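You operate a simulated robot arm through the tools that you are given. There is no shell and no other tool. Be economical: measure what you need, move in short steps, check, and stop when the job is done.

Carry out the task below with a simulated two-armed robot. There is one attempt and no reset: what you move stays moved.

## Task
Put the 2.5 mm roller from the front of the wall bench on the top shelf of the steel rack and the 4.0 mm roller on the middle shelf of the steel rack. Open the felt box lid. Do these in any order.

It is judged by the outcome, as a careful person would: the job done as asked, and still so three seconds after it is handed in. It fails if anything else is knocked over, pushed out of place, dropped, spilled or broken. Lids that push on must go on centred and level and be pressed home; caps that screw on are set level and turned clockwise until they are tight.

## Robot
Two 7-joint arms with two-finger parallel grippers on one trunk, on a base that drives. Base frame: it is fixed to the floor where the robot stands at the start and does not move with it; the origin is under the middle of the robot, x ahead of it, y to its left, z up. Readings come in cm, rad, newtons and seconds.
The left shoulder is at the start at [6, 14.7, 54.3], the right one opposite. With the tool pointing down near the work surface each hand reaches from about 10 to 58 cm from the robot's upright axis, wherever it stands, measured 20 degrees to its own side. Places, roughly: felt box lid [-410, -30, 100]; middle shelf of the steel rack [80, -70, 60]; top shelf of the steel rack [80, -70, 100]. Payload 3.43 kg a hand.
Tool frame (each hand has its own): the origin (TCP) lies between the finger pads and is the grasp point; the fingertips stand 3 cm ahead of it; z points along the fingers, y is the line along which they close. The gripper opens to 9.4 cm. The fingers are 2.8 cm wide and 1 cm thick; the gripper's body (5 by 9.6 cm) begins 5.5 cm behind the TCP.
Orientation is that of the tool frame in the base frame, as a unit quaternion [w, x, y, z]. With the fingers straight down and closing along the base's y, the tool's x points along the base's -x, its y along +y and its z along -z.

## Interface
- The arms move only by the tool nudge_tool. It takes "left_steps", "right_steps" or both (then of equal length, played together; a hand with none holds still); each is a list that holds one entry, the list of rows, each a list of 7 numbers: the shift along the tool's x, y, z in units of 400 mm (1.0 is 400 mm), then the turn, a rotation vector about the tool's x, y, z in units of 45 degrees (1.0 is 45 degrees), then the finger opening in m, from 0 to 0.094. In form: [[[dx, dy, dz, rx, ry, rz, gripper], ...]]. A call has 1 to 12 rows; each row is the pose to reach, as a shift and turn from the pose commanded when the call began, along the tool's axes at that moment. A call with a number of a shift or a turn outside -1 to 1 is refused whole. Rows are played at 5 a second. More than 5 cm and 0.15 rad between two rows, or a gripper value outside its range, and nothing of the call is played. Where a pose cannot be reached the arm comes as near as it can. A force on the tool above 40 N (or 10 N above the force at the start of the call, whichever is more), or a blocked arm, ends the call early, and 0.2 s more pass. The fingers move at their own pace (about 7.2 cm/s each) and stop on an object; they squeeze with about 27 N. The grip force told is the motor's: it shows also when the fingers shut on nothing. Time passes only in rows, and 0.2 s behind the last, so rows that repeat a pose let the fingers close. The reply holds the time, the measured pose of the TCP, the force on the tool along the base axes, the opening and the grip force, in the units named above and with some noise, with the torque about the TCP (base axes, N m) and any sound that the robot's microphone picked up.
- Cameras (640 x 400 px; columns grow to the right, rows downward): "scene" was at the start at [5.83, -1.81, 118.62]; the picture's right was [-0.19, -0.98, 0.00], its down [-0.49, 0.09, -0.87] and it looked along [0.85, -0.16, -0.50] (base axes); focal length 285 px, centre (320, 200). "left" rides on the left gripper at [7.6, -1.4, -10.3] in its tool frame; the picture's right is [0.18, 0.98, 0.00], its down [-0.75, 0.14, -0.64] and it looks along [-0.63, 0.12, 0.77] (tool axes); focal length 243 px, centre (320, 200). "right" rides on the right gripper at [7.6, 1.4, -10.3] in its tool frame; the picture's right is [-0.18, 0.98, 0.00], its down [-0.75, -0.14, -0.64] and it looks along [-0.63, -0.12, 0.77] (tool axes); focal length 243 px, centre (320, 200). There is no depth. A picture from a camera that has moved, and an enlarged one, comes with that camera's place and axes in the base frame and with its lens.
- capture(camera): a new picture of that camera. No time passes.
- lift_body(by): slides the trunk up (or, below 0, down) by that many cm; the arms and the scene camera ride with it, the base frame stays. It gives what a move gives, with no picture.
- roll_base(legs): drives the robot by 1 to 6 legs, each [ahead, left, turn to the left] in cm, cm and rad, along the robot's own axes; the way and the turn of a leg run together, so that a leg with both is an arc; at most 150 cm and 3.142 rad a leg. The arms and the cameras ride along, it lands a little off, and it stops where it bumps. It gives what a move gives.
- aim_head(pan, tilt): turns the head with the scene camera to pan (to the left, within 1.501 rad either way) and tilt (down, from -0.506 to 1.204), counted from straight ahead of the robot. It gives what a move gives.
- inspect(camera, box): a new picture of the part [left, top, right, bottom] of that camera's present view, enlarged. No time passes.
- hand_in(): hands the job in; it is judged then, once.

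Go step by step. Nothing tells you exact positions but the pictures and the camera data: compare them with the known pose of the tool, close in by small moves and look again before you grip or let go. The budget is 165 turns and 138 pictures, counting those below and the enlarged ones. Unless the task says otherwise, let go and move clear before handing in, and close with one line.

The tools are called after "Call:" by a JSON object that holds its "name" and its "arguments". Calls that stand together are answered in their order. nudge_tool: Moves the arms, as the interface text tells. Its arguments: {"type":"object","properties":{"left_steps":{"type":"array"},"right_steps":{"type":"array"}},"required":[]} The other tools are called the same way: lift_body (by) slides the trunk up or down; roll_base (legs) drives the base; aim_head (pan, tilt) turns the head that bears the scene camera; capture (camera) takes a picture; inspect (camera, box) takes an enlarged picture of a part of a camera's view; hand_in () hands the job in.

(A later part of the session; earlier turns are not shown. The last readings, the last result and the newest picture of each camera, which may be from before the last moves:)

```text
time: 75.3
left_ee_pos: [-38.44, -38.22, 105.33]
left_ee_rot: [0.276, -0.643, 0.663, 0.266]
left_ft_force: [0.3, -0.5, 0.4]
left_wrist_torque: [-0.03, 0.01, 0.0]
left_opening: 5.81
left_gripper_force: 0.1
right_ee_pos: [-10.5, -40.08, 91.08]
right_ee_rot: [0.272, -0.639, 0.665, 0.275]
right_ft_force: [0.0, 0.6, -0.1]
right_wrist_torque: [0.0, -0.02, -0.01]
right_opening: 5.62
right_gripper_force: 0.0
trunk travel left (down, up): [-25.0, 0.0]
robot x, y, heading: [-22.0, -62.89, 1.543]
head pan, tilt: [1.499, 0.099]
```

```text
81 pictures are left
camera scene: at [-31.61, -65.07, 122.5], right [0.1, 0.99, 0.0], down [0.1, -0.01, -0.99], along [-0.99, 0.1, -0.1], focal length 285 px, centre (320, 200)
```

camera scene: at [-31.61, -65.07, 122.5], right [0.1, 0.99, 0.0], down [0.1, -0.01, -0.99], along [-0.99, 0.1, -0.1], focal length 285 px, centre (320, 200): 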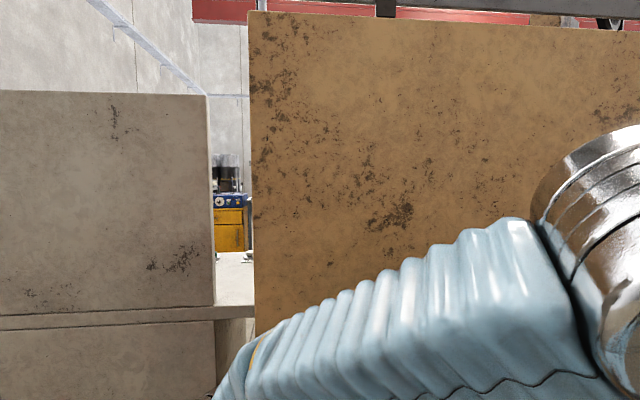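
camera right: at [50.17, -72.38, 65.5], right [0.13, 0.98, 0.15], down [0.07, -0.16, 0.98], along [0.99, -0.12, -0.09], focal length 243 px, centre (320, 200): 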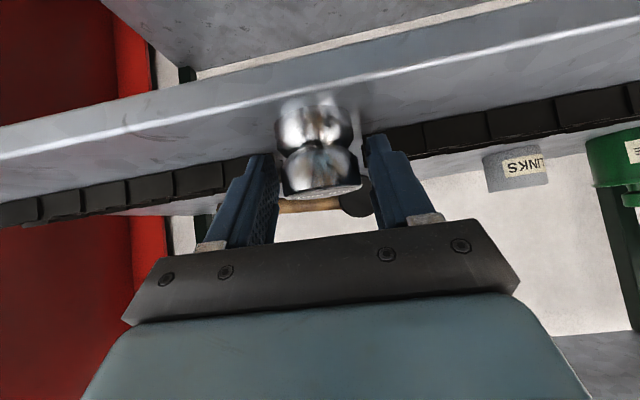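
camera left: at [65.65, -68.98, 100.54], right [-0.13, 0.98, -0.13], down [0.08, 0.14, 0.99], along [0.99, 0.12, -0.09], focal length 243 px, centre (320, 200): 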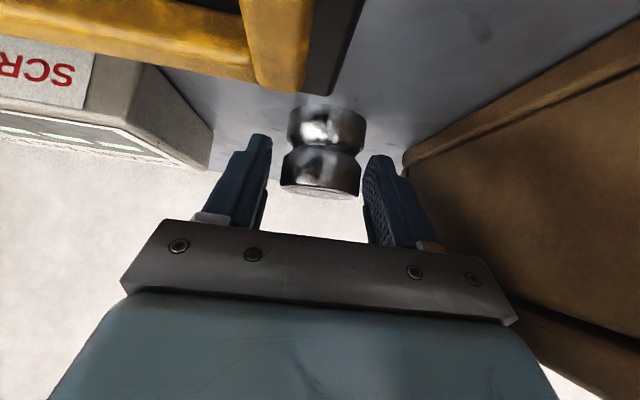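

A row of shelving runs along x≈−75. I'll turn to face it and look both ways along the aisle.

Call:
{"name": "roll_base", "arguments": {"legs": [[0, 0, 1.6]]}}

Call:
{"name": "aim_head", "arguments": {"pan": 1.2, "tilt": 0.1}}

Call:
{"name": "capture", "arguments": {"camera": "scene"}}

Call:
{"name": "aim_head", "arguments": {"pan": 0.4, "tilt": 0.2}}

Call:
{"name": "capture", "arguments": {"camera": "scene"}}

```text
time: 79.5
left_ee_pos: [-46.55, -79.52, 105.22]
left_ee_rot: [-0.002, 0.924, -0.004, -0.383]
left_ft_force: [-1.1, 0.9, -0.3]
left_wrist_torque: [-0.01, -0.01, -0.02]
left_opening: 5.82
left_gripper_force: 0.0
right_ee_pos: [-45.44, -51.67, 90.99]
right_ee_rot: [0.006, 0.922, -0.009, -0.387]
right_ft_force: [-0.2, 0.0, 0.9]
right_wrist_torque: [0.01, 0.01, -0.02]
right_opening: 5.61
right_gripper_force: 0.1
trunk travel left (down, up): [-25.0, 0.0]
robot x, y, heading: [-22.65, -62.92, 3.131]
head pan, tilt: [1.499, 0.099]
```

```text
time: 80.3
left_ee_pos: [-46.63, -79.51, 105.32]
left_ee_rot: [-0.001, 0.924, -0.003, -0.383]
left_ft_force: [-0.1, 0.8, 0.6]
left_wrist_torque: [0.01, 0.02, 0.01]
left_opening: 5.8
left_gripper_force: 0.0
right_ee_pos: [-45.56, -51.76, 91.0]
right_ee_rot: [0.006, 0.922, -0.008, -0.387]
right_ft_force: [-0.4, -1.0, 0.0]
right_wrist_torque: [-0.01, 0.01, 0.01]
right_opening: 5.61
right_gripper_force: 0.1
trunk travel left (down, up): [-25.0, 0.0]
robot x, y, heading: [-22.47, -62.65, 3.132]
head pan, tilt: [1.201, 0.099]
```

```text
80 pictures are left
camera scene: at [-22.74, -71.58, 122.5], right [-0.93, 0.37, 0.0], down [0.04, 0.09, -1.0], along [-0.37, -0.93, -0.1], focal length 285 px, centre (320, 200)
```

scene: 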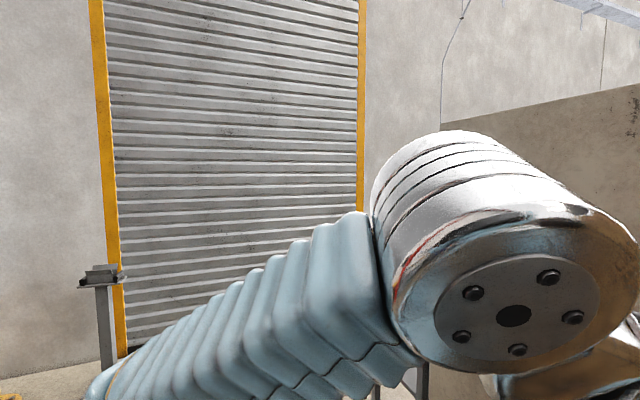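

```text
time: 81.5
left_ee_pos: [-46.55, -79.42, 105.4]
left_ee_rot: [-0.002, 0.924, -0.004, -0.383]
left_ft_force: [-0.4, 0.5, -0.8]
left_wrist_torque: [0.01, -0.03, 0.01]
left_opening: 5.82
left_gripper_force: 0.1
right_ee_pos: [-45.5, -51.66, 91.09]
right_ee_rot: [0.006, 0.922, -0.009, -0.386]
right_ft_force: [0.1, -0.2, 0.0]
right_wrist_torque: [-0.01, 0.0, 0.02]
right_opening: 5.59
right_gripper_force: 0.0
trunk travel left (down, up): [-25.0, 0.0]
robot x, y, heading: [-22.41, -62.67, 3.14]
head pan, tilt: [0.4, 0.201]
```

```text
79 pictures are left
camera scene: at [-27.96, -66.6, 121.57], right [-0.38, 0.92, 0.0], down [0.18, 0.08, -0.98], along [-0.91, -0.38, -0.2], focal length 285 px, centre (320, 200)
```

scene: 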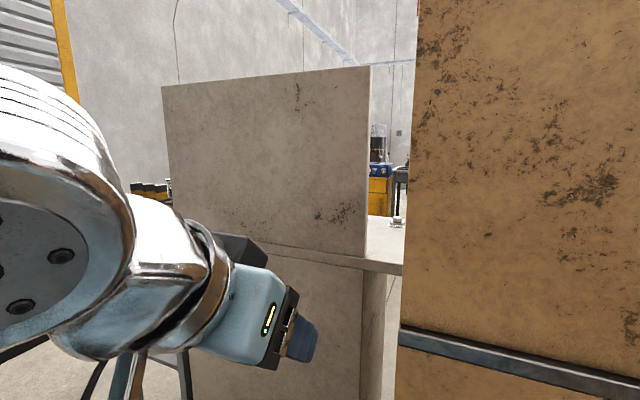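

The row seems to end towards the roller shutter (−y). I'll lower the hands for a clear view and strafe that way.

Call:
{"name": "nudge_tool", "arguments": {"left_steps": [[[0.08, 0, 0.08, 0, 0, 0, 0.058], [0.16, 0, 0.16, 0, 0, 0, 0.058], [0.24, 0, 0.24, 0, 0, 0, 0.058], [0.32, 0, 0.32, 0, 0, 0, 0.058], [0.4, 0, 0.4, 0, 0, 0, 0.058], [0.48, 0, 0.48, 0, 0, 0, 0.058]]], "right_steps": [[[0.05, 0, 0.05, 0, 0, 0, 0.056], [0.1, 0, 0.1, 0, 0, 0, 0.056], [0.15, 0, 0.15, 0, 0, 0, 0.056], [0.2, 0, 0.2, 0, 0, 0, 0.056], [0.22, 0, 0.22, 0, 0, 0, 0.056], [0.24, 0, 0.24, 0, 0, 0, 0.056]]]}}

Call:
{"name": "roll_base", "arguments": {"legs": [[0, 50, 0]]}}

Call:
{"name": "capture", "arguments": {"camera": "scene"}}

```text
time: 82.9
left_ee_pos: [-46.47, -79.64, 80.53]
left_ee_rot: [-0.002, 0.924, -0.002, -0.383]
left_ft_force: [-0.2, 0.3, 0.0]
left_wrist_torque: [0.02, 0.02, -0.01]
left_opening: 5.8
left_gripper_force: 0.1
left hand out of reach, approached as far as the arm can: row 6
right_ee_pos: [-45.69, -52.35, 79.09]
right_ee_rot: [0.006, 0.922, -0.009, -0.387]
right_ft_force: [1.2, -1.3, 0.0]
right_wrist_torque: [0.02, 0.03, 0.0]
right_opening: 5.59
right_gripper_force: 0.2
right hand out of reach, approached as far as the arm can: row 5, 6
trunk travel left (down, up): [-25.0, 0.0]
robot x, y, heading: [-22.23, -62.92, 3.137]
head pan, tilt: [0.4, 0.201]
```

```text
time: 85.8
left_ee_pos: [-46.65, -129.93, 80.46]
left_ee_rot: [-0.001, 0.924, -0.002, -0.384]
left_ft_force: [0.3, 0.3, 0.6]
left_wrist_torque: [-0.03, 0.0, 0.0]
left_opening: 5.78
left_gripper_force: 0.1
right_ee_pos: [-46.1, -102.84, 79.15]
right_ee_rot: [0.007, 0.922, -0.007, -0.387]
right_ft_force: [0.2, -0.1, -0.8]
right_wrist_torque: [-0.01, -0.04, 0.02]
right_opening: 5.6
right_gripper_force: 0.2
trunk travel left (down, up): [-25.0, 0.0]
robot x, y, heading: [-22.5, -113.73, 3.135]
head pan, tilt: [0.4, 0.201]
```

```text
78 pictures are left
camera scene: at [-28.21, -117.01, 121.57], right [-0.39, 0.92, 0.0], down [0.18, 0.08, -0.98], along [-0.9, -0.38, -0.2], focal length 285 px, centre (320, 200)
```

scene: 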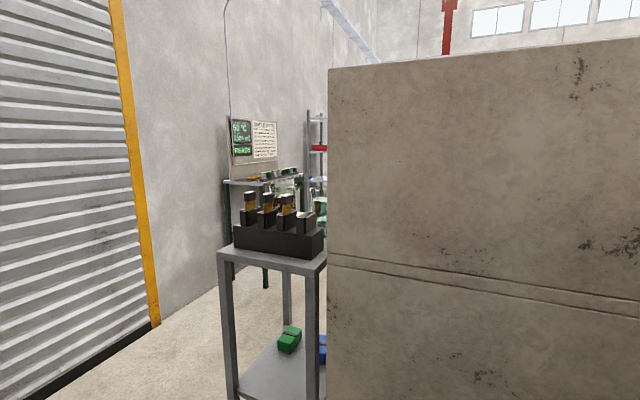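

There's a passage between a small table (edge near y≈−200) and the wall (y≈−290). Moving further and looking straight down it.

Call:
{"name": "roll_base", "arguments": {"legs": [[0, 110, 0]]}}

Call:
{"name": "aim_head", "arguments": {"pan": 0, "tilt": 0.35}}

Call:
{"name": "capture", "arguments": {"camera": "scene"}}

```text
time: 91.5
left_ee_pos: [-47.87, -241.42, 80.51]
left_ee_rot: [-0.003, 0.924, -0.007, -0.383]
left_ft_force: [0.2, -0.1, -0.9]
left_wrist_torque: [0.01, 0.02, 0.01]
left_opening: 5.82
left_gripper_force: 0.0
right_ee_pos: [-46.89, -214.38, 79.21]
right_ee_rot: [0.005, 0.922, -0.013, -0.387]
right_ft_force: [-0.5, 0.0, -0.6]
right_wrist_torque: [0.02, 0.0, -0.01]
right_opening: 5.6
right_gripper_force: 0.0
trunk travel left (down, up): [-25.0, 0.0]
robot x, y, heading: [-23.75, -225.4, 3.131]
head pan, tilt: [0.4, 0.201]
```

```text
time: 92.4
left_ee_pos: [-47.78, -241.45, 80.55]
left_ee_rot: [-0.004, 0.924, -0.006, -0.383]
left_ft_force: [0.7, 0.4, 0.1]
left_wrist_torque: [0.01, 0.03, 0.02]
left_opening: 5.77
left_gripper_force: 0.1
right_ee_pos: [-46.9, -214.27, 79.27]
right_ee_rot: [0.005, 0.922, -0.011, -0.387]
right_ft_force: [-0.4, 1.0, -0.4]
right_wrist_torque: [0.03, 0.02, 0.01]
right_opening: 5.59
right_gripper_force: 0.0
trunk travel left (down, up): [-25.0, 0.0]
robot x, y, heading: [-23.5, -225.17, 3.128]
head pan, tilt: [0.0, 0.351]
```

```text
77 pictures are left
camera scene: at [-29.88, -225.14, 120.17], right [0.01, 1.0, 0.0], down [0.34, 0.0, -0.94], along [-0.94, 0.01, -0.34], focal length 285 px, centre (320, 200)
```

scene: 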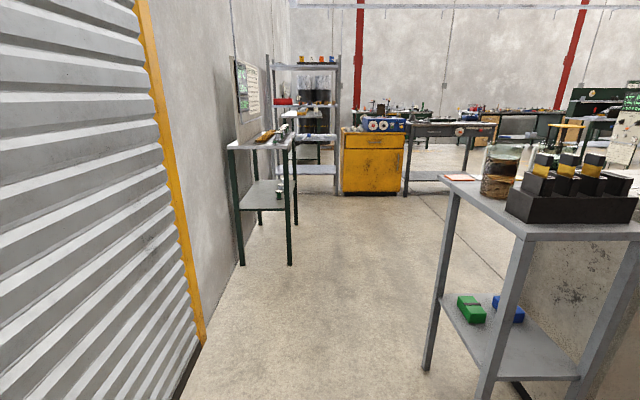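

The passage is clear: table edge y≈−175, wall table edge y≈−246 beyond x −222. Driving ahead along y≈−211.

Call:
{"name": "roll_base", "arguments": {"legs": [[0, -13, 0], [140, 0, 0]]}}

Call:
{"name": "aim_head", "arguments": {"pan": -0.5, "tilt": 0.35}}

Call:
{"name": "capture", "arguments": {"camera": "scene"}}

```text
time: 100.4
left_ee_pos: [-189.47, -226.91, 80.52]
left_ee_rot: [-0.003, 0.924, -0.005, -0.383]
left_ft_force: [-0.5, -0.7, 0.0]
left_wrist_torque: [0.02, -0.02, -0.01]
left_opening: 5.82
left_gripper_force: 0.2
right_ee_pos: [-188.61, -199.61, 79.19]
right_ee_rot: [0.005, 0.922, -0.011, -0.387]
right_ft_force: [0.8, -1.3, -0.5]
right_wrist_torque: [-0.01, -0.01, 0.01]
right_opening: 5.61
right_gripper_force: 0.1
trunk travel left (down, up): [-25.0, 0.0]
robot x, y, heading: [-165.07, -210.25, 3.13]
head pan, tilt: [0.0, 0.351]
```

```text
time: 101.3
left_ee_pos: [-189.5, -226.85, 80.5]
left_ee_rot: [-0.003, 0.924, -0.006, -0.382]
left_ft_force: [0.5, -0.1, -0.8]
left_wrist_torque: [-0.01, 0.03, 0.0]
left_opening: 5.82
left_gripper_force: 0.0
right_ee_pos: [-188.53, -199.77, 79.26]
right_ee_rot: [0.005, 0.922, -0.011, -0.388]
right_ft_force: [-0.4, 1.6, -0.3]
right_wrist_torque: [0.03, 0.01, 0.02]
right_opening: 5.61
right_gripper_force: 0.1
trunk travel left (down, up): [-25.0, 0.0]
robot x, y, heading: [-165.26, -210.28, 3.13]
head pan, tilt: [-0.499, 0.351]
```

```text
76 pictures are left
camera scene: at [-170.41, -205.95, 120.17], right [0.49, 0.87, 0.0], down [0.3, -0.17, -0.94], along [-0.82, 0.46, -0.34], focal length 285 px, centre (320, 200)
```

scene: 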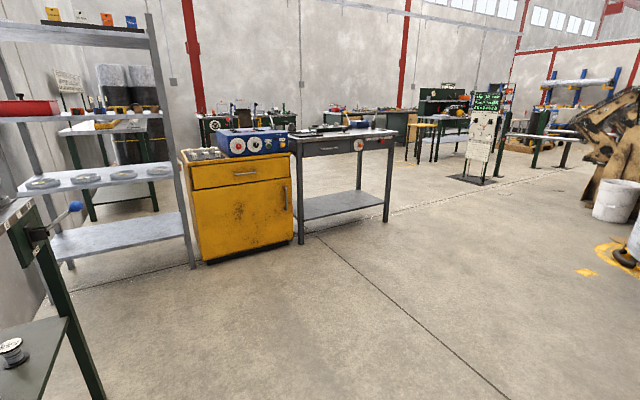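

The desk beside the yellow cabinet (front x≈−373, y −112…−13) seems to hold the felt box. Zooming.

Call:
{"name": "inspect", "arguments": {"camera": "scene", "box": [270, 90, 430, 190]}}

```text
4.00 times, centred on (350, 140) of scene
camera zoom: at [-170.41, -205.95, 120.17], right [0.49, 0.87, 0.0], down [0.3, -0.17, -0.94], along [-0.82, 0.46, -0.34], focal length 1140 px, centre (200, 440)
```

zoom: 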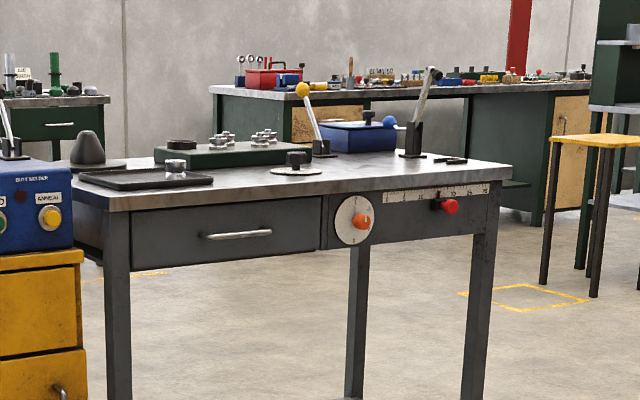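

The blue box with a black knob at the back right of the desk is likely it. Driving diagonally to face the desk.

Call:
{"name": "roll_base", "arguments": {"legs": [[70, -85, 0], [60, -85, 0]]}}

Call:
{"name": "aim_head", "arguments": {"pan": 0, "tilt": 0.4}}

Call:
{"name": "capture", "arguments": {"camera": "scene"}}

```text
time: 112.0
left_ee_pos: [-319.95, -54.95, 80.64]
left_ee_rot: [-0.003, 0.924, -0.007, -0.383]
left_ft_force: [-0.2, 0.1, 1.1]
left_wrist_torque: [-0.01, -0.01, 0.01]
left_opening: 5.8
left_gripper_force: 0.0
right_ee_pos: [-319.04, -27.66, 79.08]
right_ee_rot: [0.004, 0.922, -0.012, -0.387]
right_ft_force: [-0.3, -0.6, 0.1]
right_wrist_torque: [-0.01, -0.02, 0.01]
right_opening: 5.59
right_gripper_force: 0.1
trunk travel left (down, up): [-25.0, 0.0]
robot x, y, heading: [-295.89, -38.48, 3.125]
head pan, tilt: [-0.499, 0.351]
```

```text
time: 112.9
left_ee_pos: [-319.95, -54.91, 80.51]
left_ee_rot: [-0.003, 0.924, -0.007, -0.383]
left_ft_force: [0.5, 0.3, 0.8]
left_wrist_torque: [-0.02, -0.02, -0.01]
left_opening: 5.79
left_gripper_force: 0.1
right_ee_pos: [-318.87, -27.73, 79.1]
right_ee_rot: [0.005, 0.922, -0.012, -0.387]
right_ft_force: [-0.1, 0.2, 0.3]
right_wrist_torque: [0.03, -0.01, 0.0]
right_opening: 5.63
right_gripper_force: 0.1
trunk travel left (down, up): [-25.0, 0.0]
robot x, y, heading: [-295.69, -38.6, 3.13]
head pan, tilt: [0.0, 0.4]
```

```text
74 pictures are left
camera scene: at [-301.98, -38.48, 119.71], right [0.02, 1.0, 0.0], down [0.39, -0.01, -0.92], along [-0.92, 0.01, -0.39], focal length 285 px, centre (320, 200)
```

scene: 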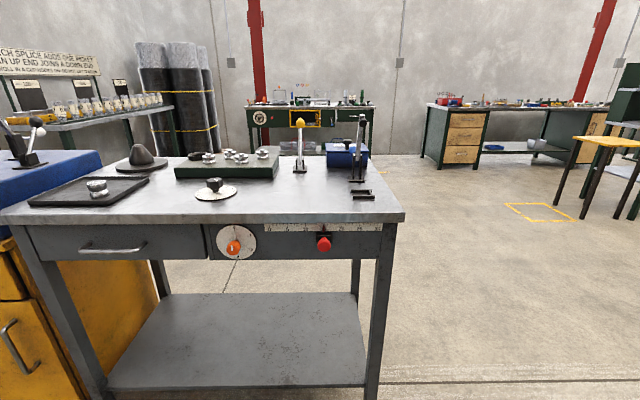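

Call:
{"name": "inspect", "arguments": {"camera": "scene", "box": [270, 100, 410, 210]}}

Call:
{"name": "capture", "arguments": {"camera": "right"}}

```text
3.64 times, centred on (340, 155) of scene
camera zoom: at [-301.98, -38.48, 119.71], right [0.02, 1.0, 0.0], down [0.39, -0.01, -0.92], along [-0.92, 0.01, -0.39], focal length 1036 px, centre (247, 364)
```

zoom: 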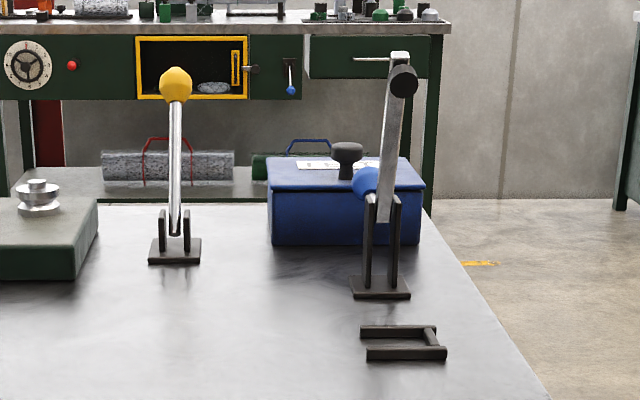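

```text
72 pictures are left
camera right: at [-306.35, -29.25, 80.95], right [-0.15, -0.98, 0.15], down [-0.07, 0.16, 0.98], along [-0.99, 0.14, -0.09], focal length 243 px, centre (320, 200)
```

right: 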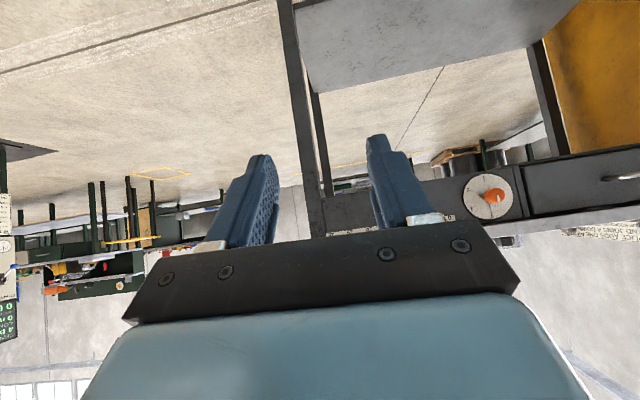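

The felt box (blue, knob on lid) sits at the desk's far right: about x −424…−443, y −34…−16, top z≈90.5. It's best reached from the desk's right end, so I'll drive round and face it from there.

Call:
{"name": "roll_base", "arguments": {"legs": [[0, -88, 0], [140, 0, 0], [0, 0, 1.57]]}}

Call:
{"name": "aim_head", "arguments": {"pan": 0, "tilt": 0.5}}

Call:
{"name": "capture", "arguments": {"camera": "scene"}}

```text
time: 128.1
left_ee_pos: [-417.18, 27.68, 80.61]
left_ee_rot: [0.272, 0.649, 0.658, -0.269]
left_ft_force: [0.5, -0.1, -0.3]
left_wrist_torque: [-0.01, 0.02, 0.02]
left_opening: 5.82
left_gripper_force: 0.0
right_ee_pos: [-444.42, 27.89, 79.18]
right_ee_rot: [0.281, 0.65, 0.654, -0.265]
right_ft_force: [0.0, 0.0, -0.2]
right_wrist_torque: [-0.02, -0.03, -0.03]
right_opening: 5.6
right_gripper_force: 0.0
trunk travel left (down, up): [-25.0, 0.0]
robot x, y, heading: [-434.85, 51.45, -1.557]
head pan, tilt: [0.0, 0.4]
```

```text
time: 128.7
left_ee_pos: [-417.3, 27.66, 80.62]
left_ee_rot: [0.273, 0.647, 0.659, -0.269]
left_ft_force: [0.0, 0.6, -0.4]
left_wrist_torque: [0.03, 0.02, 0.02]
left_opening: 5.82
left_gripper_force: 0.1
right_ee_pos: [-444.49, 27.77, 79.16]
right_ee_rot: [0.281, 0.651, 0.654, -0.265]
right_ft_force: [0.4, 1.4, -0.2]
right_wrist_torque: [0.03, 0.01, 0.02]
right_opening: 5.59
right_gripper_force: 0.0
trunk travel left (down, up): [-25.0, 0.0]
robot x, y, heading: [-434.69, 51.38, -1.553]
head pan, tilt: [0.0, 0.499]
```

```text
71 pictures are left
camera scene: at [-434.4, 45.33, 118.8], right [-1.0, -0.02, 0.0], down [-0.01, 0.48, -0.88], along [0.01, -0.88, -0.48], focal length 285 px, centre (320, 200)
```

scene: 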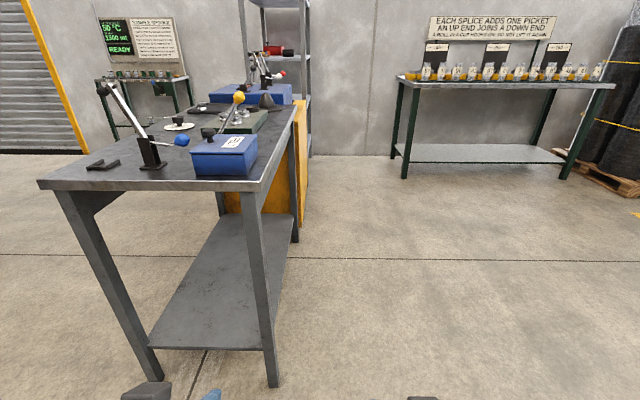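

Call:
{"name": "inspect", "arguments": {"camera": "scene", "box": [70, 70, 310, 200]}}

Call:
{"name": "inspect", "arguments": {"camera": "scene", "box": [140, 110, 280, 190]}}

```text
2.67 times, centred on (190, 135) of scene
camera zoom: at [-434.4, 45.33, 118.8], right [-1.0, -0.02, 0.0], down [-0.01, 0.48, -0.88], along [0.01, -0.88, -0.48], focal length 760 px, centre (667, 373)
```

zoom: 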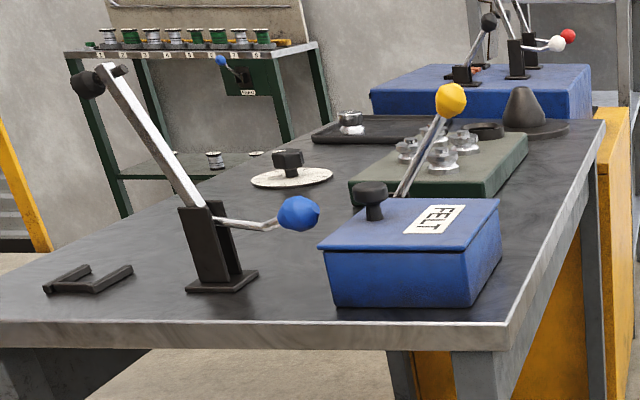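

```text
4.57 times, centred on (210, 150) of scene
camera zoom: at [-434.4, 45.33, 118.8], right [-1.0, -0.02, 0.0], down [-0.01, 0.48, -0.88], along [0.01, -0.88, -0.48], focal length 1303 px, centre (823, 429)
```

zoom: 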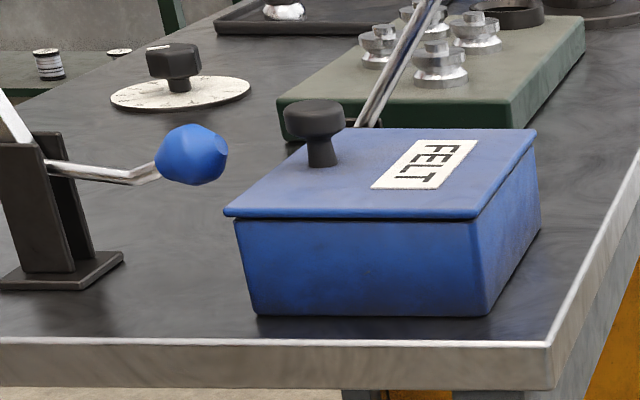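

It is labelled FELT; two-view triangulation gives desk z≈90, box x −402.5…−415.5, y −19.6…−35, lid top z≈96, knob at about [−404.5, −28, 98.5] near the +x edge, so the hinge is on the −x (back) edge. I'll go round behind the desk so that the lid opens towards the robot.

Call:
{"name": "roll_base", "arguments": {"legs": [[0, -42, 0], [67, 0, 0], [0, 0, 1.555]]}}

Call:
{"name": "nudge_tool", "arguments": {"right_steps": [[[-0.08, 0, -0.08, 0, 0, 0, 0.07], [-0.16, 0, -0.16, 0, 0, 0, 0.07], [-0.24, 0, -0.24, 0, 0, 0, 0.07], [-0.32, 0, -0.32, 0, 0, 0, 0.07], [-0.4, 0, -0.4, 0, 0, 0, 0.07]]]}}

Call:
{"name": "aim_head", "arguments": {"pan": -0.1, "tilt": 0.5}}

Call:
{"name": "capture", "arguments": {"camera": "scene"}}

Call:
{"name": "capture", "arguments": {"camera": "right"}}

```text
time: 138.5
left_ee_pos: [-451.31, 0.53, 80.53]
left_ee_rot: [0.382, -0.017, 0.924, 0.006]
left_ft_force: [0.4, -0.2, 0.2]
left_wrist_torque: [0.02, -0.01, 0.01]
left_opening: 5.78
left_gripper_force: 0.0
right_ee_pos: [-450.79, -26.48, 79.2]
right_ee_rot: [0.387, -0.012, 0.922, 0.014]
right_ft_force: [-0.7, -0.3, -0.2]
right_wrist_torque: [-0.02, -0.03, -0.03]
right_opening: 5.57
right_gripper_force: 0.0
trunk travel left (down, up): [-25.0, 0.0]
robot x, y, heading: [-475.1, -17.09, 0.039]
head pan, tilt: [0.0, 0.499]
```

```text
time: 139.7
left_ee_pos: [-451.43, 0.58, 80.56]
left_ee_rot: [0.383, -0.017, 0.924, 0.006]
left_ft_force: [0.8, -0.2, -0.3]
left_wrist_torque: [0.02, -0.02, -0.01]
left_opening: 5.78
left_gripper_force: 0.1
right_ee_pos: [-450.81, -26.97, 101.86]
right_ee_rot: [0.387, -0.012, 0.922, 0.016]
right_ft_force: [0.3, 0.2, 0.5]
right_wrist_torque: [0.0, 0.0, -0.02]
right_opening: 6.99
right_gripper_force: 0.0
trunk travel left (down, up): [-25.0, 0.0]
robot x, y, heading: [-475.02, -17.13, 0.035]
head pan, tilt: [0.0, 0.499]
```

```text
time: 140.4
left_ee_pos: [-451.29, 0.64, 80.49]
left_ee_rot: [0.383, -0.017, 0.924, 0.007]
left_ft_force: [0.1, -0.3, 0.0]
left_wrist_torque: [0.0, 0.0, 0.02]
left_opening: 5.78
left_gripper_force: 0.1
right_ee_pos: [-450.78, -26.86, 101.81]
right_ee_rot: [0.387, -0.012, 0.922, 0.015]
right_ft_force: [-0.3, -1.0, 0.1]
right_wrist_torque: [-0.03, -0.01, 0.02]
right_opening: 6.98
right_gripper_force: 0.1
trunk travel left (down, up): [-25.0, 0.0]
robot x, y, heading: [-474.79, -16.69, 0.037]
head pan, tilt: [-0.099, 0.499]
```

```text
68 pictures are left
camera scene: at [-468.72, -17.79, 118.8], right [-0.06, -1.0, 0.0], down [-0.48, 0.03, -0.88], along [0.88, -0.05, -0.48], focal length 285 px, centre (320, 200)
```

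scene: 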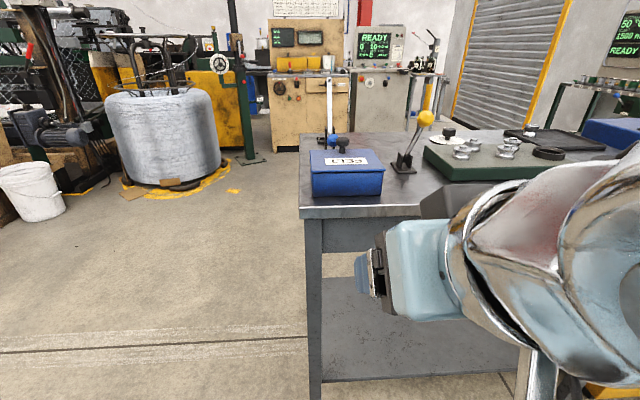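

```text
67 pictures are left
camera right: at [-463.54, -25.76, 103.58], right [0.1, 0.98, 0.15], down [0.08, -0.16, 0.98], along [0.99, -0.08, -0.09], focal length 243 px, centre (320, 200)
```

right: 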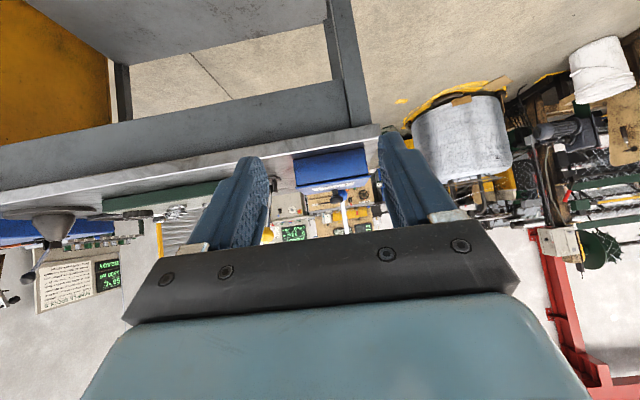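

The box back side faces me now. Zooming for hinge and knob position.

Call:
{"name": "inspect", "arguments": {"camera": "scene", "box": [290, 80, 450, 220]}}

```text
2.86 times, centred on (370, 150) of scene
camera zoom: at [-468.72, -17.79, 118.8], right [-0.06, -1.0, 0.0], down [-0.48, 0.03, -0.88], along [0.88, -0.05, -0.48], focal length 814 px, centre (177, 343)
```

zoom: 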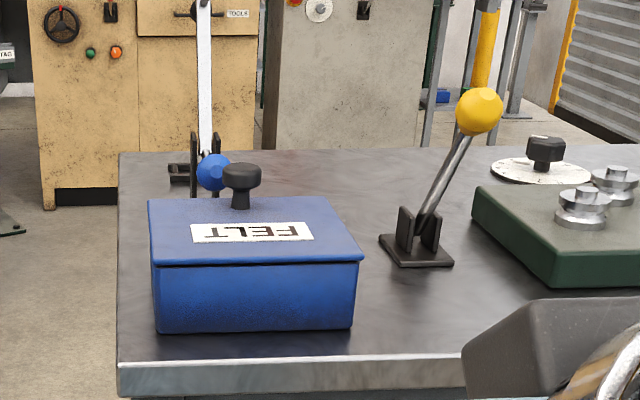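

Numbers agree: knob head at about [−403.7, −26.9, 98.6], hinge edge x≈−415. Straighten the heading and drive closer.

Call:
{"name": "roll_base", "arguments": {"legs": [[0, 0, -0.037], [16, 0, 0]]}}

Call:
{"name": "capture", "arguments": {"camera": "right"}}

Call:
{"name": "capture", "arguments": {"camera": "scene"}}

```text
time: 142.2
left_ee_pos: [-434.44, -0.28, 80.53]
left_ee_rot: [0.384, 0.0, 0.923, 0.0]
left_ft_force: [-0.8, 0.1, 0.7]
left_wrist_torque: [0.0, 0.01, -0.01]
left_opening: 5.79
left_gripper_force: 0.1
right_ee_pos: [-435.06, -27.75, 101.81]
right_ee_rot: [0.387, 0.004, 0.922, 0.008]
right_ft_force: [-0.1, 0.6, 0.5]
right_wrist_torque: [0.01, 0.01, 0.0]
right_opening: 6.98
right_gripper_force: 0.1
trunk travel left (down, up): [-25.0, 0.0]
robot x, y, heading: [-458.41, -17.26, -0.004]
head pan, tilt: [-0.099, 0.499]
```

```text
65 pictures are left
camera right: at [-447.64, -26.18, 103.6], right [0.13, 0.98, 0.15], down [0.07, -0.16, 0.98], along [0.99, -0.12, -0.09], focal length 243 px, centre (320, 200)
```

right: 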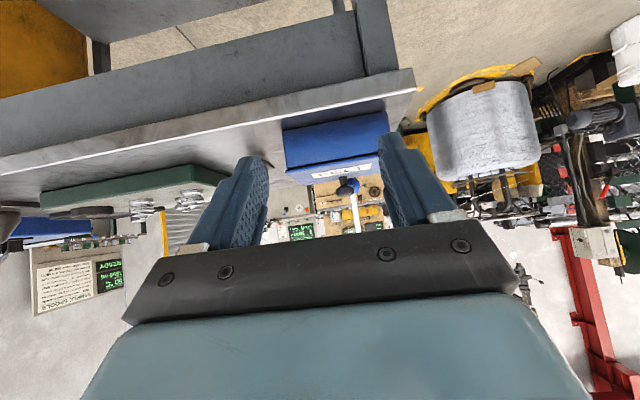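

```text
64 pictures are left
camera scene: at [-452.51, -18.02, 118.8], right [-0.1, -0.99, 0.0], down [-0.48, 0.05, -0.88], along [0.87, -0.09, -0.48], focal length 285 px, centre (320, 200)
```

scene: 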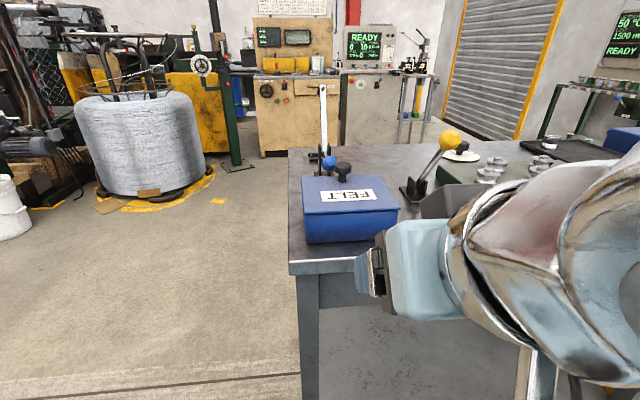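

Moving the right hand to a pre-grasp pose above and behind the knob.

Call:
{"name": "nudge_tool", "arguments": {"right_steps": [[[-0.083, 0.004, 0.07, 0, 0, 0, 0.06], [-0.165, 0.009, 0.139, 0, 0, 0, 0.055], [-0.248, 0.013, 0.209, 0, 0, 0, 0.05], [-0.33, 0.017, 0.279, 0, 0, 0, 0.05], [-0.413, 0.022, 0.348, 0, 0, 0, 0.05], [-0.495, 0.026, 0.418, 0, 0, 0, 0.05]]]}}

Call:
{"name": "capture", "arguments": {"camera": "right"}}

Call:
{"name": "capture", "arguments": {"camera": "scene"}}

```text
time: 143.6
left_ee_pos: [-434.44, -0.28, 80.62]
left_ee_rot: [0.383, 0.001, 0.924, -0.001]
left_ft_force: [-0.5, 0.2, 0.3]
left_wrist_torque: [0.02, 0.0, 0.04]
left_opening: 5.8
left_gripper_force: 0.1
right_ee_pos: [-409.01, -27.04, 104.12]
right_ee_rot: [0.388, 0.005, 0.922, 0.008]
right_ft_force: [-0.3, -0.3, 0.0]
right_wrist_torque: [-0.03, 0.0, -0.04]
right_opening: 4.99
right_gripper_force: 0.1
trunk travel left (down, up): [-25.0, 0.0]
robot x, y, heading: [-458.7, -16.48, 0.0]
head pan, tilt: [-0.099, 0.499]
```

```text
63 pictures are left
camera right: at [-421.76, -25.46, 105.95], right [0.13, 0.98, 0.15], down [0.07, -0.16, 0.98], along [0.99, -0.12, -0.09], focal length 243 px, centre (320, 200)
```

right: 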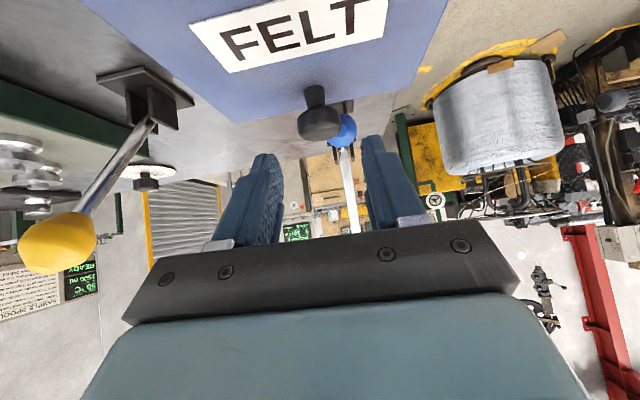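

```text
62 pictures are left
camera scene: at [-452.52, -18.03, 118.8], right [-0.1, -0.99, 0.0], down [-0.48, 0.05, -0.88], along [0.87, -0.09, -0.48], focal length 285 px, centre (320, 200)
```

scene: 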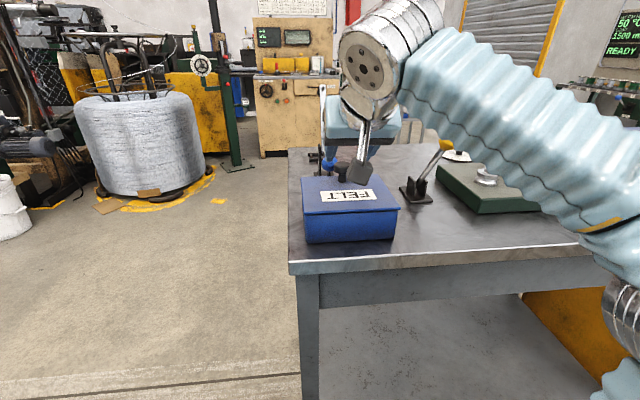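

Aligned within 2 mm. Sliding in over the knob.

Call:
{"name": "nudge_tool", "arguments": {"right_steps": [[[0.002, 0.005, 0.05, 0, 0, 0, 0.05], [0.004, 0.005, 0.1, 0, 0, 0, 0.05], [0.005, 0.005, 0.138, 0, 0, 0, 0.05]]]}}

Call:
{"name": "capture", "arguments": {"camera": "right"}}

```text
time: 144.4
left_ee_pos: [-434.41, -0.28, 80.51]
left_ee_rot: [0.382, 0.0, 0.924, -0.001]
left_ft_force: [0.6, 0.6, 0.4]
left_wrist_torque: [0.01, 0.0, 0.01]
left_opening: 5.8
left_gripper_force: 0.1
right_ee_pos: [-405.46, -26.62, 100.12]
right_ee_rot: [0.387, 0.006, 0.922, 0.007]
right_ft_force: [0.4, -1.0, 0.4]
right_wrist_torque: [0.0, -0.01, 0.03]
right_opening: 5.02
right_gripper_force: 0.1
trunk travel left (down, up): [-25.0, 0.0]
robot x, y, heading: [-458.67, -16.93, 0.003]
head pan, tilt: [-0.099, 0.499]
```

```text
61 pictures are left
camera right: at [-418.0, -25.08, 101.97], right [0.13, 0.98, 0.15], down [0.07, -0.16, 0.98], along [0.99, -0.12, -0.09], focal length 243 px, centre (320, 200)
```

right: 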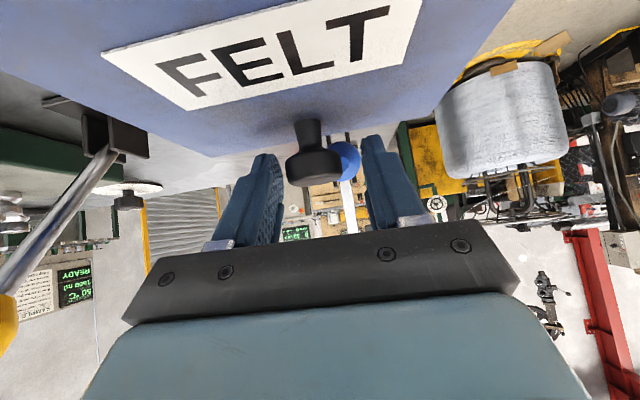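

Knob head sits between the pads; advance 3 mm and close.

Call:
{"name": "nudge_tool", "arguments": {"right_steps": [[[0, -0.003, 0.008, 0, 0, 0, 0.045], [0, -0.003, 0.008, 0, 0, 0, 0.03], [0, -0.003, 0.008, 0, 0, 0, 0.02], [0, -0.003, 0.008, 0, 0, 0, 0.02], [0, -0.003, 0.008, 0, 0, 0, 0.02]]]}}

Call:
{"name": "capture", "arguments": {"camera": "right"}}

```text
time: 145.6
left_ee_pos: [-434.28, -0.32, 80.49]
left_ee_rot: [0.383, 0.0, 0.924, 0.0]
left_ft_force: [-0.2, 0.6, 1.2]
left_wrist_torque: [0.02, -0.03, -0.01]
left_opening: 5.77
left_gripper_force: 0.1
right_ee_pos: [-405.25, -26.93, 99.87]
right_ee_rot: [0.387, 0.006, 0.922, 0.008]
right_ft_force: [-1.8, -11.4, -1.6]
right_wrist_torque: [-0.23, 0.05, -0.14]
right_opening: 3.11
right_gripper_force: 44.9
trunk travel left (down, up): [-25.0, 0.0]
robot x, y, heading: [-458.4, -17.39, -0.003]
head pan, tilt: [-0.099, 0.499]
```

```text
60 pictures are left
camera right: at [-417.8, -25.35, 101.72], right [0.13, 0.98, 0.15], down [0.07, -0.16, 0.98], along [0.99, -0.12, -0.09], focal length 243 px, centre (320, 200)
```

right: 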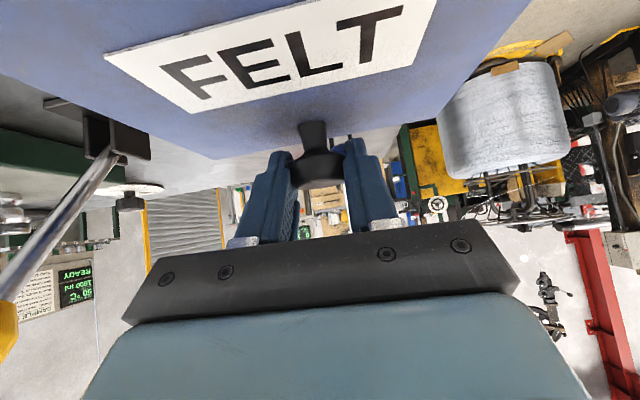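

Knob gripped. Now lift along the hinge arc (first 30°), turning the hand half as much.

Call:
{"name": "nudge_tool", "arguments": {"right_steps": [[[-0.009, -0.005, -0.023, 0, -0.055, 0, 0.02], [-0.0174, -0.005, -0.0454, 0, -0.111, 0, 0.02], [-0.022, -0.005, -0.07, 0, -0.166, 0, 0.02], [-0.0264, -0.005, -0.0934, 0, -0.222, 0, 0.02], [-0.027, -0.005, -0.118, 0, -0.278, 0, 0.02], [-0.0269, -0.005, -0.1429, 0, -0.333, 0, 0.02]]]}}

Call:
{"name": "capture", "arguments": {"camera": "scene"}}

Call:
{"name": "capture", "arguments": {"camera": "right"}}

```text
time: 147.0
left_ee_pos: [-434.35, -0.21, 80.5]
left_ee_rot: [0.382, 0.0, 0.924, 0.0]
left_ft_force: [-0.2, 0.2, -0.2]
left_wrist_torque: [-0.01, 0.0, 0.01]
left_opening: 5.79
left_gripper_force: 0.0
right_ee_pos: [-408.29, -26.95, 104.73]
right_ee_rot: [0.504, 0.006, 0.864, 0.008]
right_ft_force: [13.9, 3.6, -0.4]
right_wrist_torque: [-0.01, -1.05, 0.08]
right_opening: 3.14
right_gripper_force: 45.1
trunk travel left (down, up): [-25.0, 0.0]
robot x, y, heading: [-458.8, -16.97, 0.002]
head pan, tilt: [-0.099, 0.499]
```

```text
59 pictures are left
camera scene: at [-452.32, -17.98, 118.8], right [-0.1, -0.99, 0.0], down [-0.48, 0.05, -0.88], along [0.87, -0.09, -0.48], focal length 285 px, centre (320, 200)
```

scene: 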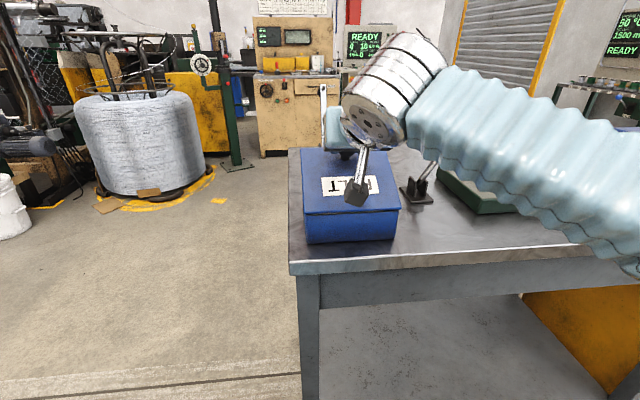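

```text
58 pictures are left
camera right: at [-421.05, -25.32, 103.25], right [0.09, 0.98, 0.18], down [-0.19, -0.16, 0.97], along [0.98, -0.12, 0.17], focal length 243 px, centre (320, 200)
```

right: 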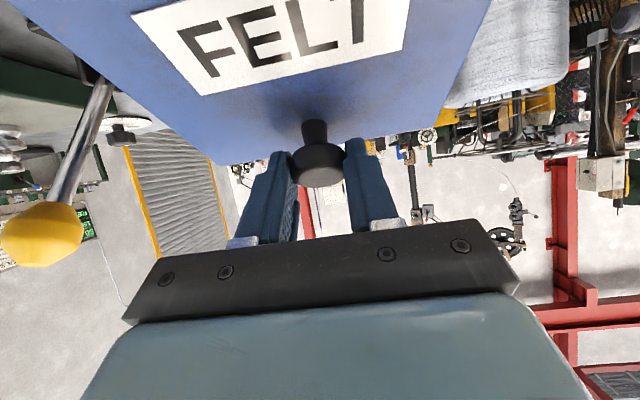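

The lid rises with the knob. Continuing to about 60°.

Call:
{"name": "nudge_tool", "arguments": {"right_steps": [[[-0.004, 0, -0.022, 0, -0.055, 0, 0.02], [-0.0078, 0, -0.044, 0, -0.111, 0, 0.02], [-0.006, 0, -0.069, 0, -0.166, 0, 0.02], [-0.0037, 0, -0.094, 0, -0.222, 0, 0.02], [0.002, 0, -0.118, 0, -0.278, 0, 0.02], [0.009, 0, -0.1428, 0, -0.333, 0, 0.02]]]}}

Call:
{"name": "capture", "arguments": {"camera": "scene"}}

Call:
{"name": "capture", "arguments": {"camera": "right"}}

```text
time: 148.4
left_ee_pos: [-434.29, -0.15, 80.54]
left_ee_rot: [0.383, 0.0, 0.924, -0.001]
left_ft_force: [0.6, 0.8, -0.1]
left_wrist_torque: [-0.01, 0.02, 0.01]
left_opening: 5.78
left_gripper_force: 0.1
right_ee_pos: [-413.63, -26.9, 107.39]
right_ee_rot: [0.613, 0.007, 0.79, 0.005]
right_ft_force: [12.9, 8.2, 7.6]
right_wrist_torque: [0.04, -1.18, 0.12]
right_opening: 3.16
right_gripper_force: 45.1
trunk travel left (down, up): [-25.0, 0.0]
robot x, y, heading: [-458.68, -17.1, -0.002]
head pan, tilt: [-0.099, 0.499]
```

```text
57 pictures are left
camera scene: at [-452.39, -17.93, 118.81], right [-0.1, -0.99, 0.0], down [-0.48, 0.05, -0.88], along [0.87, -0.09, -0.48], focal length 285 px, centre (320, 200)
```

scene: 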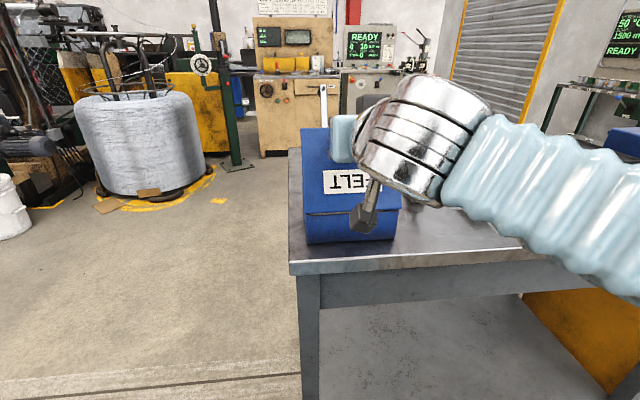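

```text
56 pictures are left
camera right: at [-425.45, -25.24, 102.59], right [0.05, 0.98, 0.2], down [-0.43, -0.15, 0.89], along [0.9, -0.13, 0.42], focal length 243 px, centre (320, 200)
```

right: 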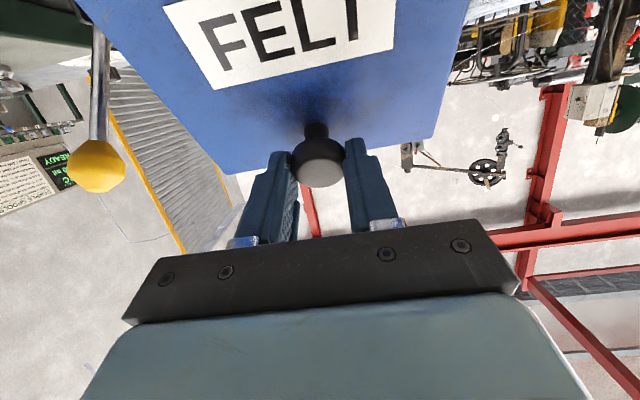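

Lid at about 60°. Continuing towards vertical.

Call:
{"name": "nudge_tool", "arguments": {"right_steps": [[[0.002, 0, -0.0238, 0, -0.055, 0, 0.02], [0.004, 0, -0.0475, 0, -0.111, 0, 0.02], [0.012, 0, -0.072, 0, -0.166, 0, 0.02], [0.0211, 0, -0.0958, 0, -0.222, 0, 0.02], [0.034, 0, -0.1185, 0, -0.278, 0, 0.02], [0.0465, 0, -0.1408, 0, -0.333, 0, 0.02]]]}}

Call:
{"name": "capture", "arguments": {"camera": "scene"}}

Call:
{"name": "capture", "arguments": {"camera": "right"}}

```text
time: 149.8
left_ee_pos: [-434.39, -0.17, 80.57]
left_ee_rot: [0.382, 0.0, 0.924, -0.001]
left_ft_force: [-0.5, 0.2, -0.5]
left_wrist_torque: [0.01, 0.0, 0.02]
left_opening: 5.8
left_gripper_force: 0.1
right_ee_pos: [-419.66, -26.99, 106.94]
right_ee_rot: [0.711, 0.007, 0.703, 0.006]
right_ft_force: [7.3, 9.1, 11.7]
right_wrist_torque: [-0.12, -1.29, 0.19]
right_opening: 3.14
right_gripper_force: 45.4
trunk travel left (down, up): [-25.0, 0.0]
robot x, y, heading: [-458.51, -16.92, 0.002]
head pan, tilt: [-0.099, 0.499]
```

```text
55 pictures are left
camera scene: at [-452.47, -17.9, 118.8], right [-0.1, -0.99, 0.0], down [-0.48, 0.05, -0.88], along [0.87, -0.09, -0.48], focal length 285 px, centre (320, 200)
```

scene: 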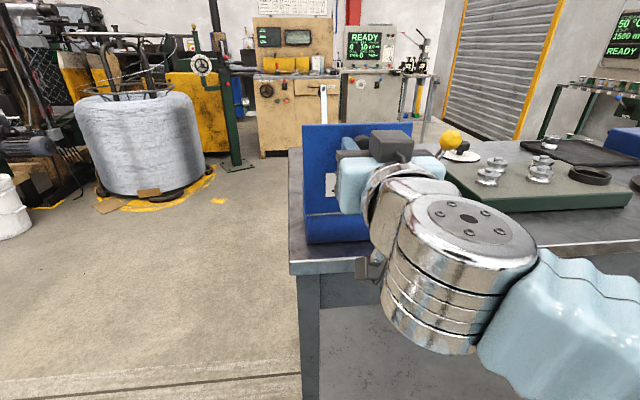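

```text
54 pictures are left
camera right: at [-429.74, -25.19, 99.29], right [0.0, 0.98, 0.2], down [-0.65, -0.15, 0.74], along [0.76, -0.13, 0.64], focal length 243 px, centre (320, 200)
```

right: 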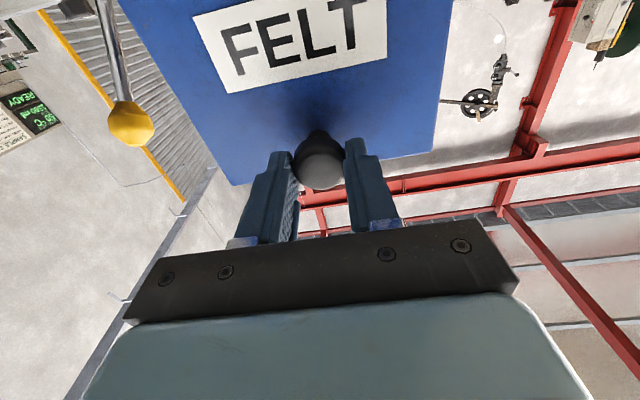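

Lid about vertical. Continuing past vertical to about 110°, watching the force for the stop.

Call:
{"name": "nudge_tool", "arguments": {"right_steps": [[[0.007, 0, -0.0238, 0, -0.055, 0, 0.02], [0.0147, 0, -0.0475, 0, -0.111, 0, 0.02], [0.028, 0, -0.069, 0, -0.166, 0, 0.02], [0.042, 0, -0.0905, 0, -0.222, 0, 0.02]]]}}

Call:
{"name": "capture", "arguments": {"camera": "scene"}}

Call:
{"name": "capture", "arguments": {"camera": "right"}}

```text
time: 150.8
left_ee_pos: [-434.37, -0.18, 80.51]
left_ee_rot: [0.382, 0.0, 0.924, 0.0]
left_ft_force: [0.1, 0.0, 0.7]
left_wrist_torque: [0.02, 0.0, -0.02]
left_opening: 5.77
left_gripper_force: 0.1
right_ee_pos: [-423.14, -26.81, 105.13]
right_ee_rot: [0.769, 0.008, 0.639, 0.004]
right_ft_force: [7.6, 2.6, 9.4]
right_wrist_torque: [-0.02, -1.24, -0.01]
right_opening: 3.14
right_gripper_force: 44.6
trunk travel left (down, up): [-25.0, 0.0]
robot x, y, heading: [-458.46, -17.07, -0.001]
head pan, tilt: [-0.099, 0.499]
```

```text
53 pictures are left
camera scene: at [-452.47, -17.98, 118.8], right [-0.1, -0.99, 0.0], down [-0.48, 0.05, -0.88], along [0.87, -0.09, -0.48], focal length 285 px, centre (320, 200)
```

scene: 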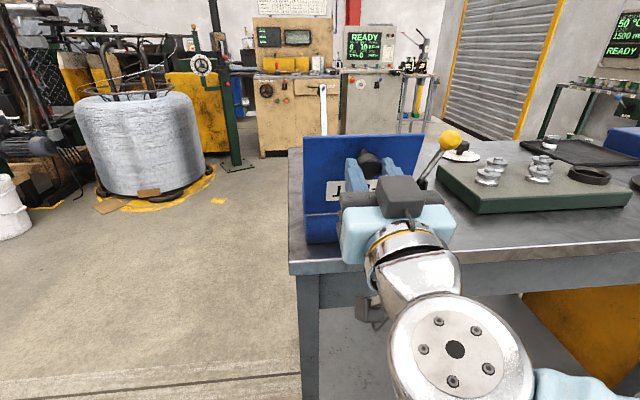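

```text
52 pictures are left
camera right: at [-431.81, -25.1, 95.86], right [-0.03, 0.98, 0.2], down [-0.77, -0.15, 0.62], along [0.64, -0.14, 0.76], focal length 243 px, centre (320, 200)
```

right: 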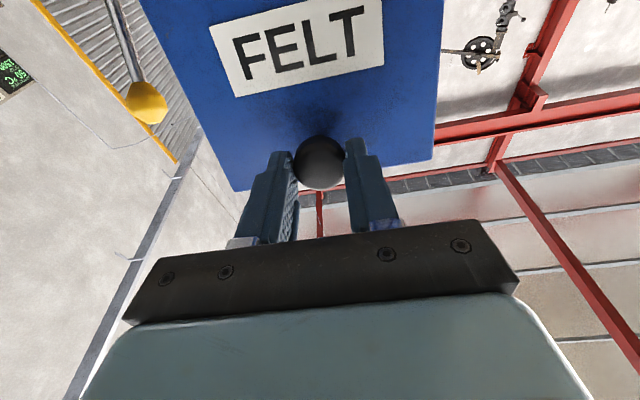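

About 105° and no stop yet. A bit further to ~120° to see whether a stop appears.

Call:
{"name": "nudge_tool", "arguments": {"right_steps": [[[0.012, 0, -0.021, 0, -0.055, 0, 0.02], [0.027, 0, -0.04, 0, -0.111, 0, 0.02], [0.0427, 0, -0.058, 0, -0.167, 0, 0.02]]]}}

Call:
{"name": "capture", "arguments": {"camera": "scene"}}

Call:
{"name": "capture", "arguments": {"camera": "right"}}

```text
time: 151.6
left_ee_pos: [-434.35, -0.26, 80.64]
left_ee_rot: [0.383, 0.0, 0.924, -0.001]
left_ft_force: [-0.6, -0.7, 0.1]
left_wrist_torque: [-0.01, 0.02, -0.01]
left_opening: 5.82
left_gripper_force: 0.1
right_ee_pos: [-425.35, -26.85, 102.95]
right_ee_rot: [0.809, 0.008, 0.588, 0.004]
right_ft_force: [0.3, 0.0, -1.1]
right_wrist_torque: [0.01, -0.06, 0.0]
right_opening: 2.01
right_gripper_force: 0.1
trunk travel left (down, up): [-25.0, 0.0]
robot x, y, heading: [-458.71, -16.98, 0.002]
head pan, tilt: [-0.099, 0.499]
```

```text
51 pictures are left
camera scene: at [-452.51, -18.04, 118.78], right [-0.1, -0.99, 0.0], down [-0.48, 0.05, -0.88], along [0.87, -0.09, -0.48], focal length 285 px, centre (320, 200)
```

scene: 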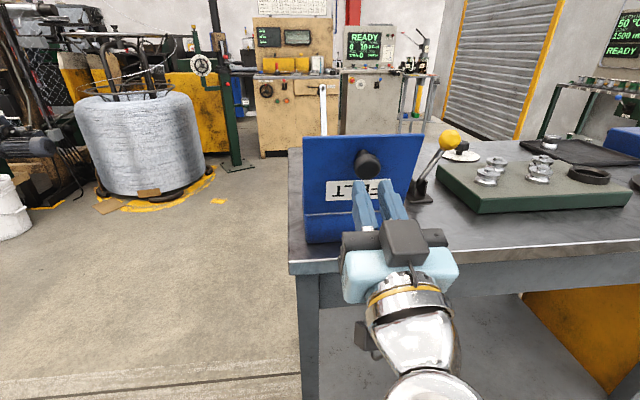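

```text
50 pictures are left
camera right: at [-432.63, -25.13, 92.64], right [-0.05, 0.98, 0.19], down [-0.84, -0.15, 0.52], along [0.53, -0.14, 0.83], focal length 243 px, centre (320, 200)
```

right: 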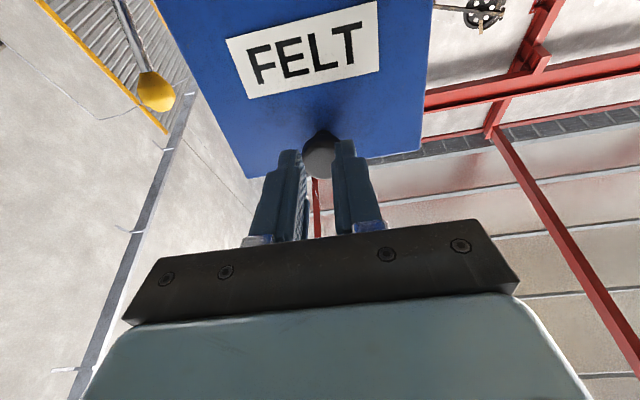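

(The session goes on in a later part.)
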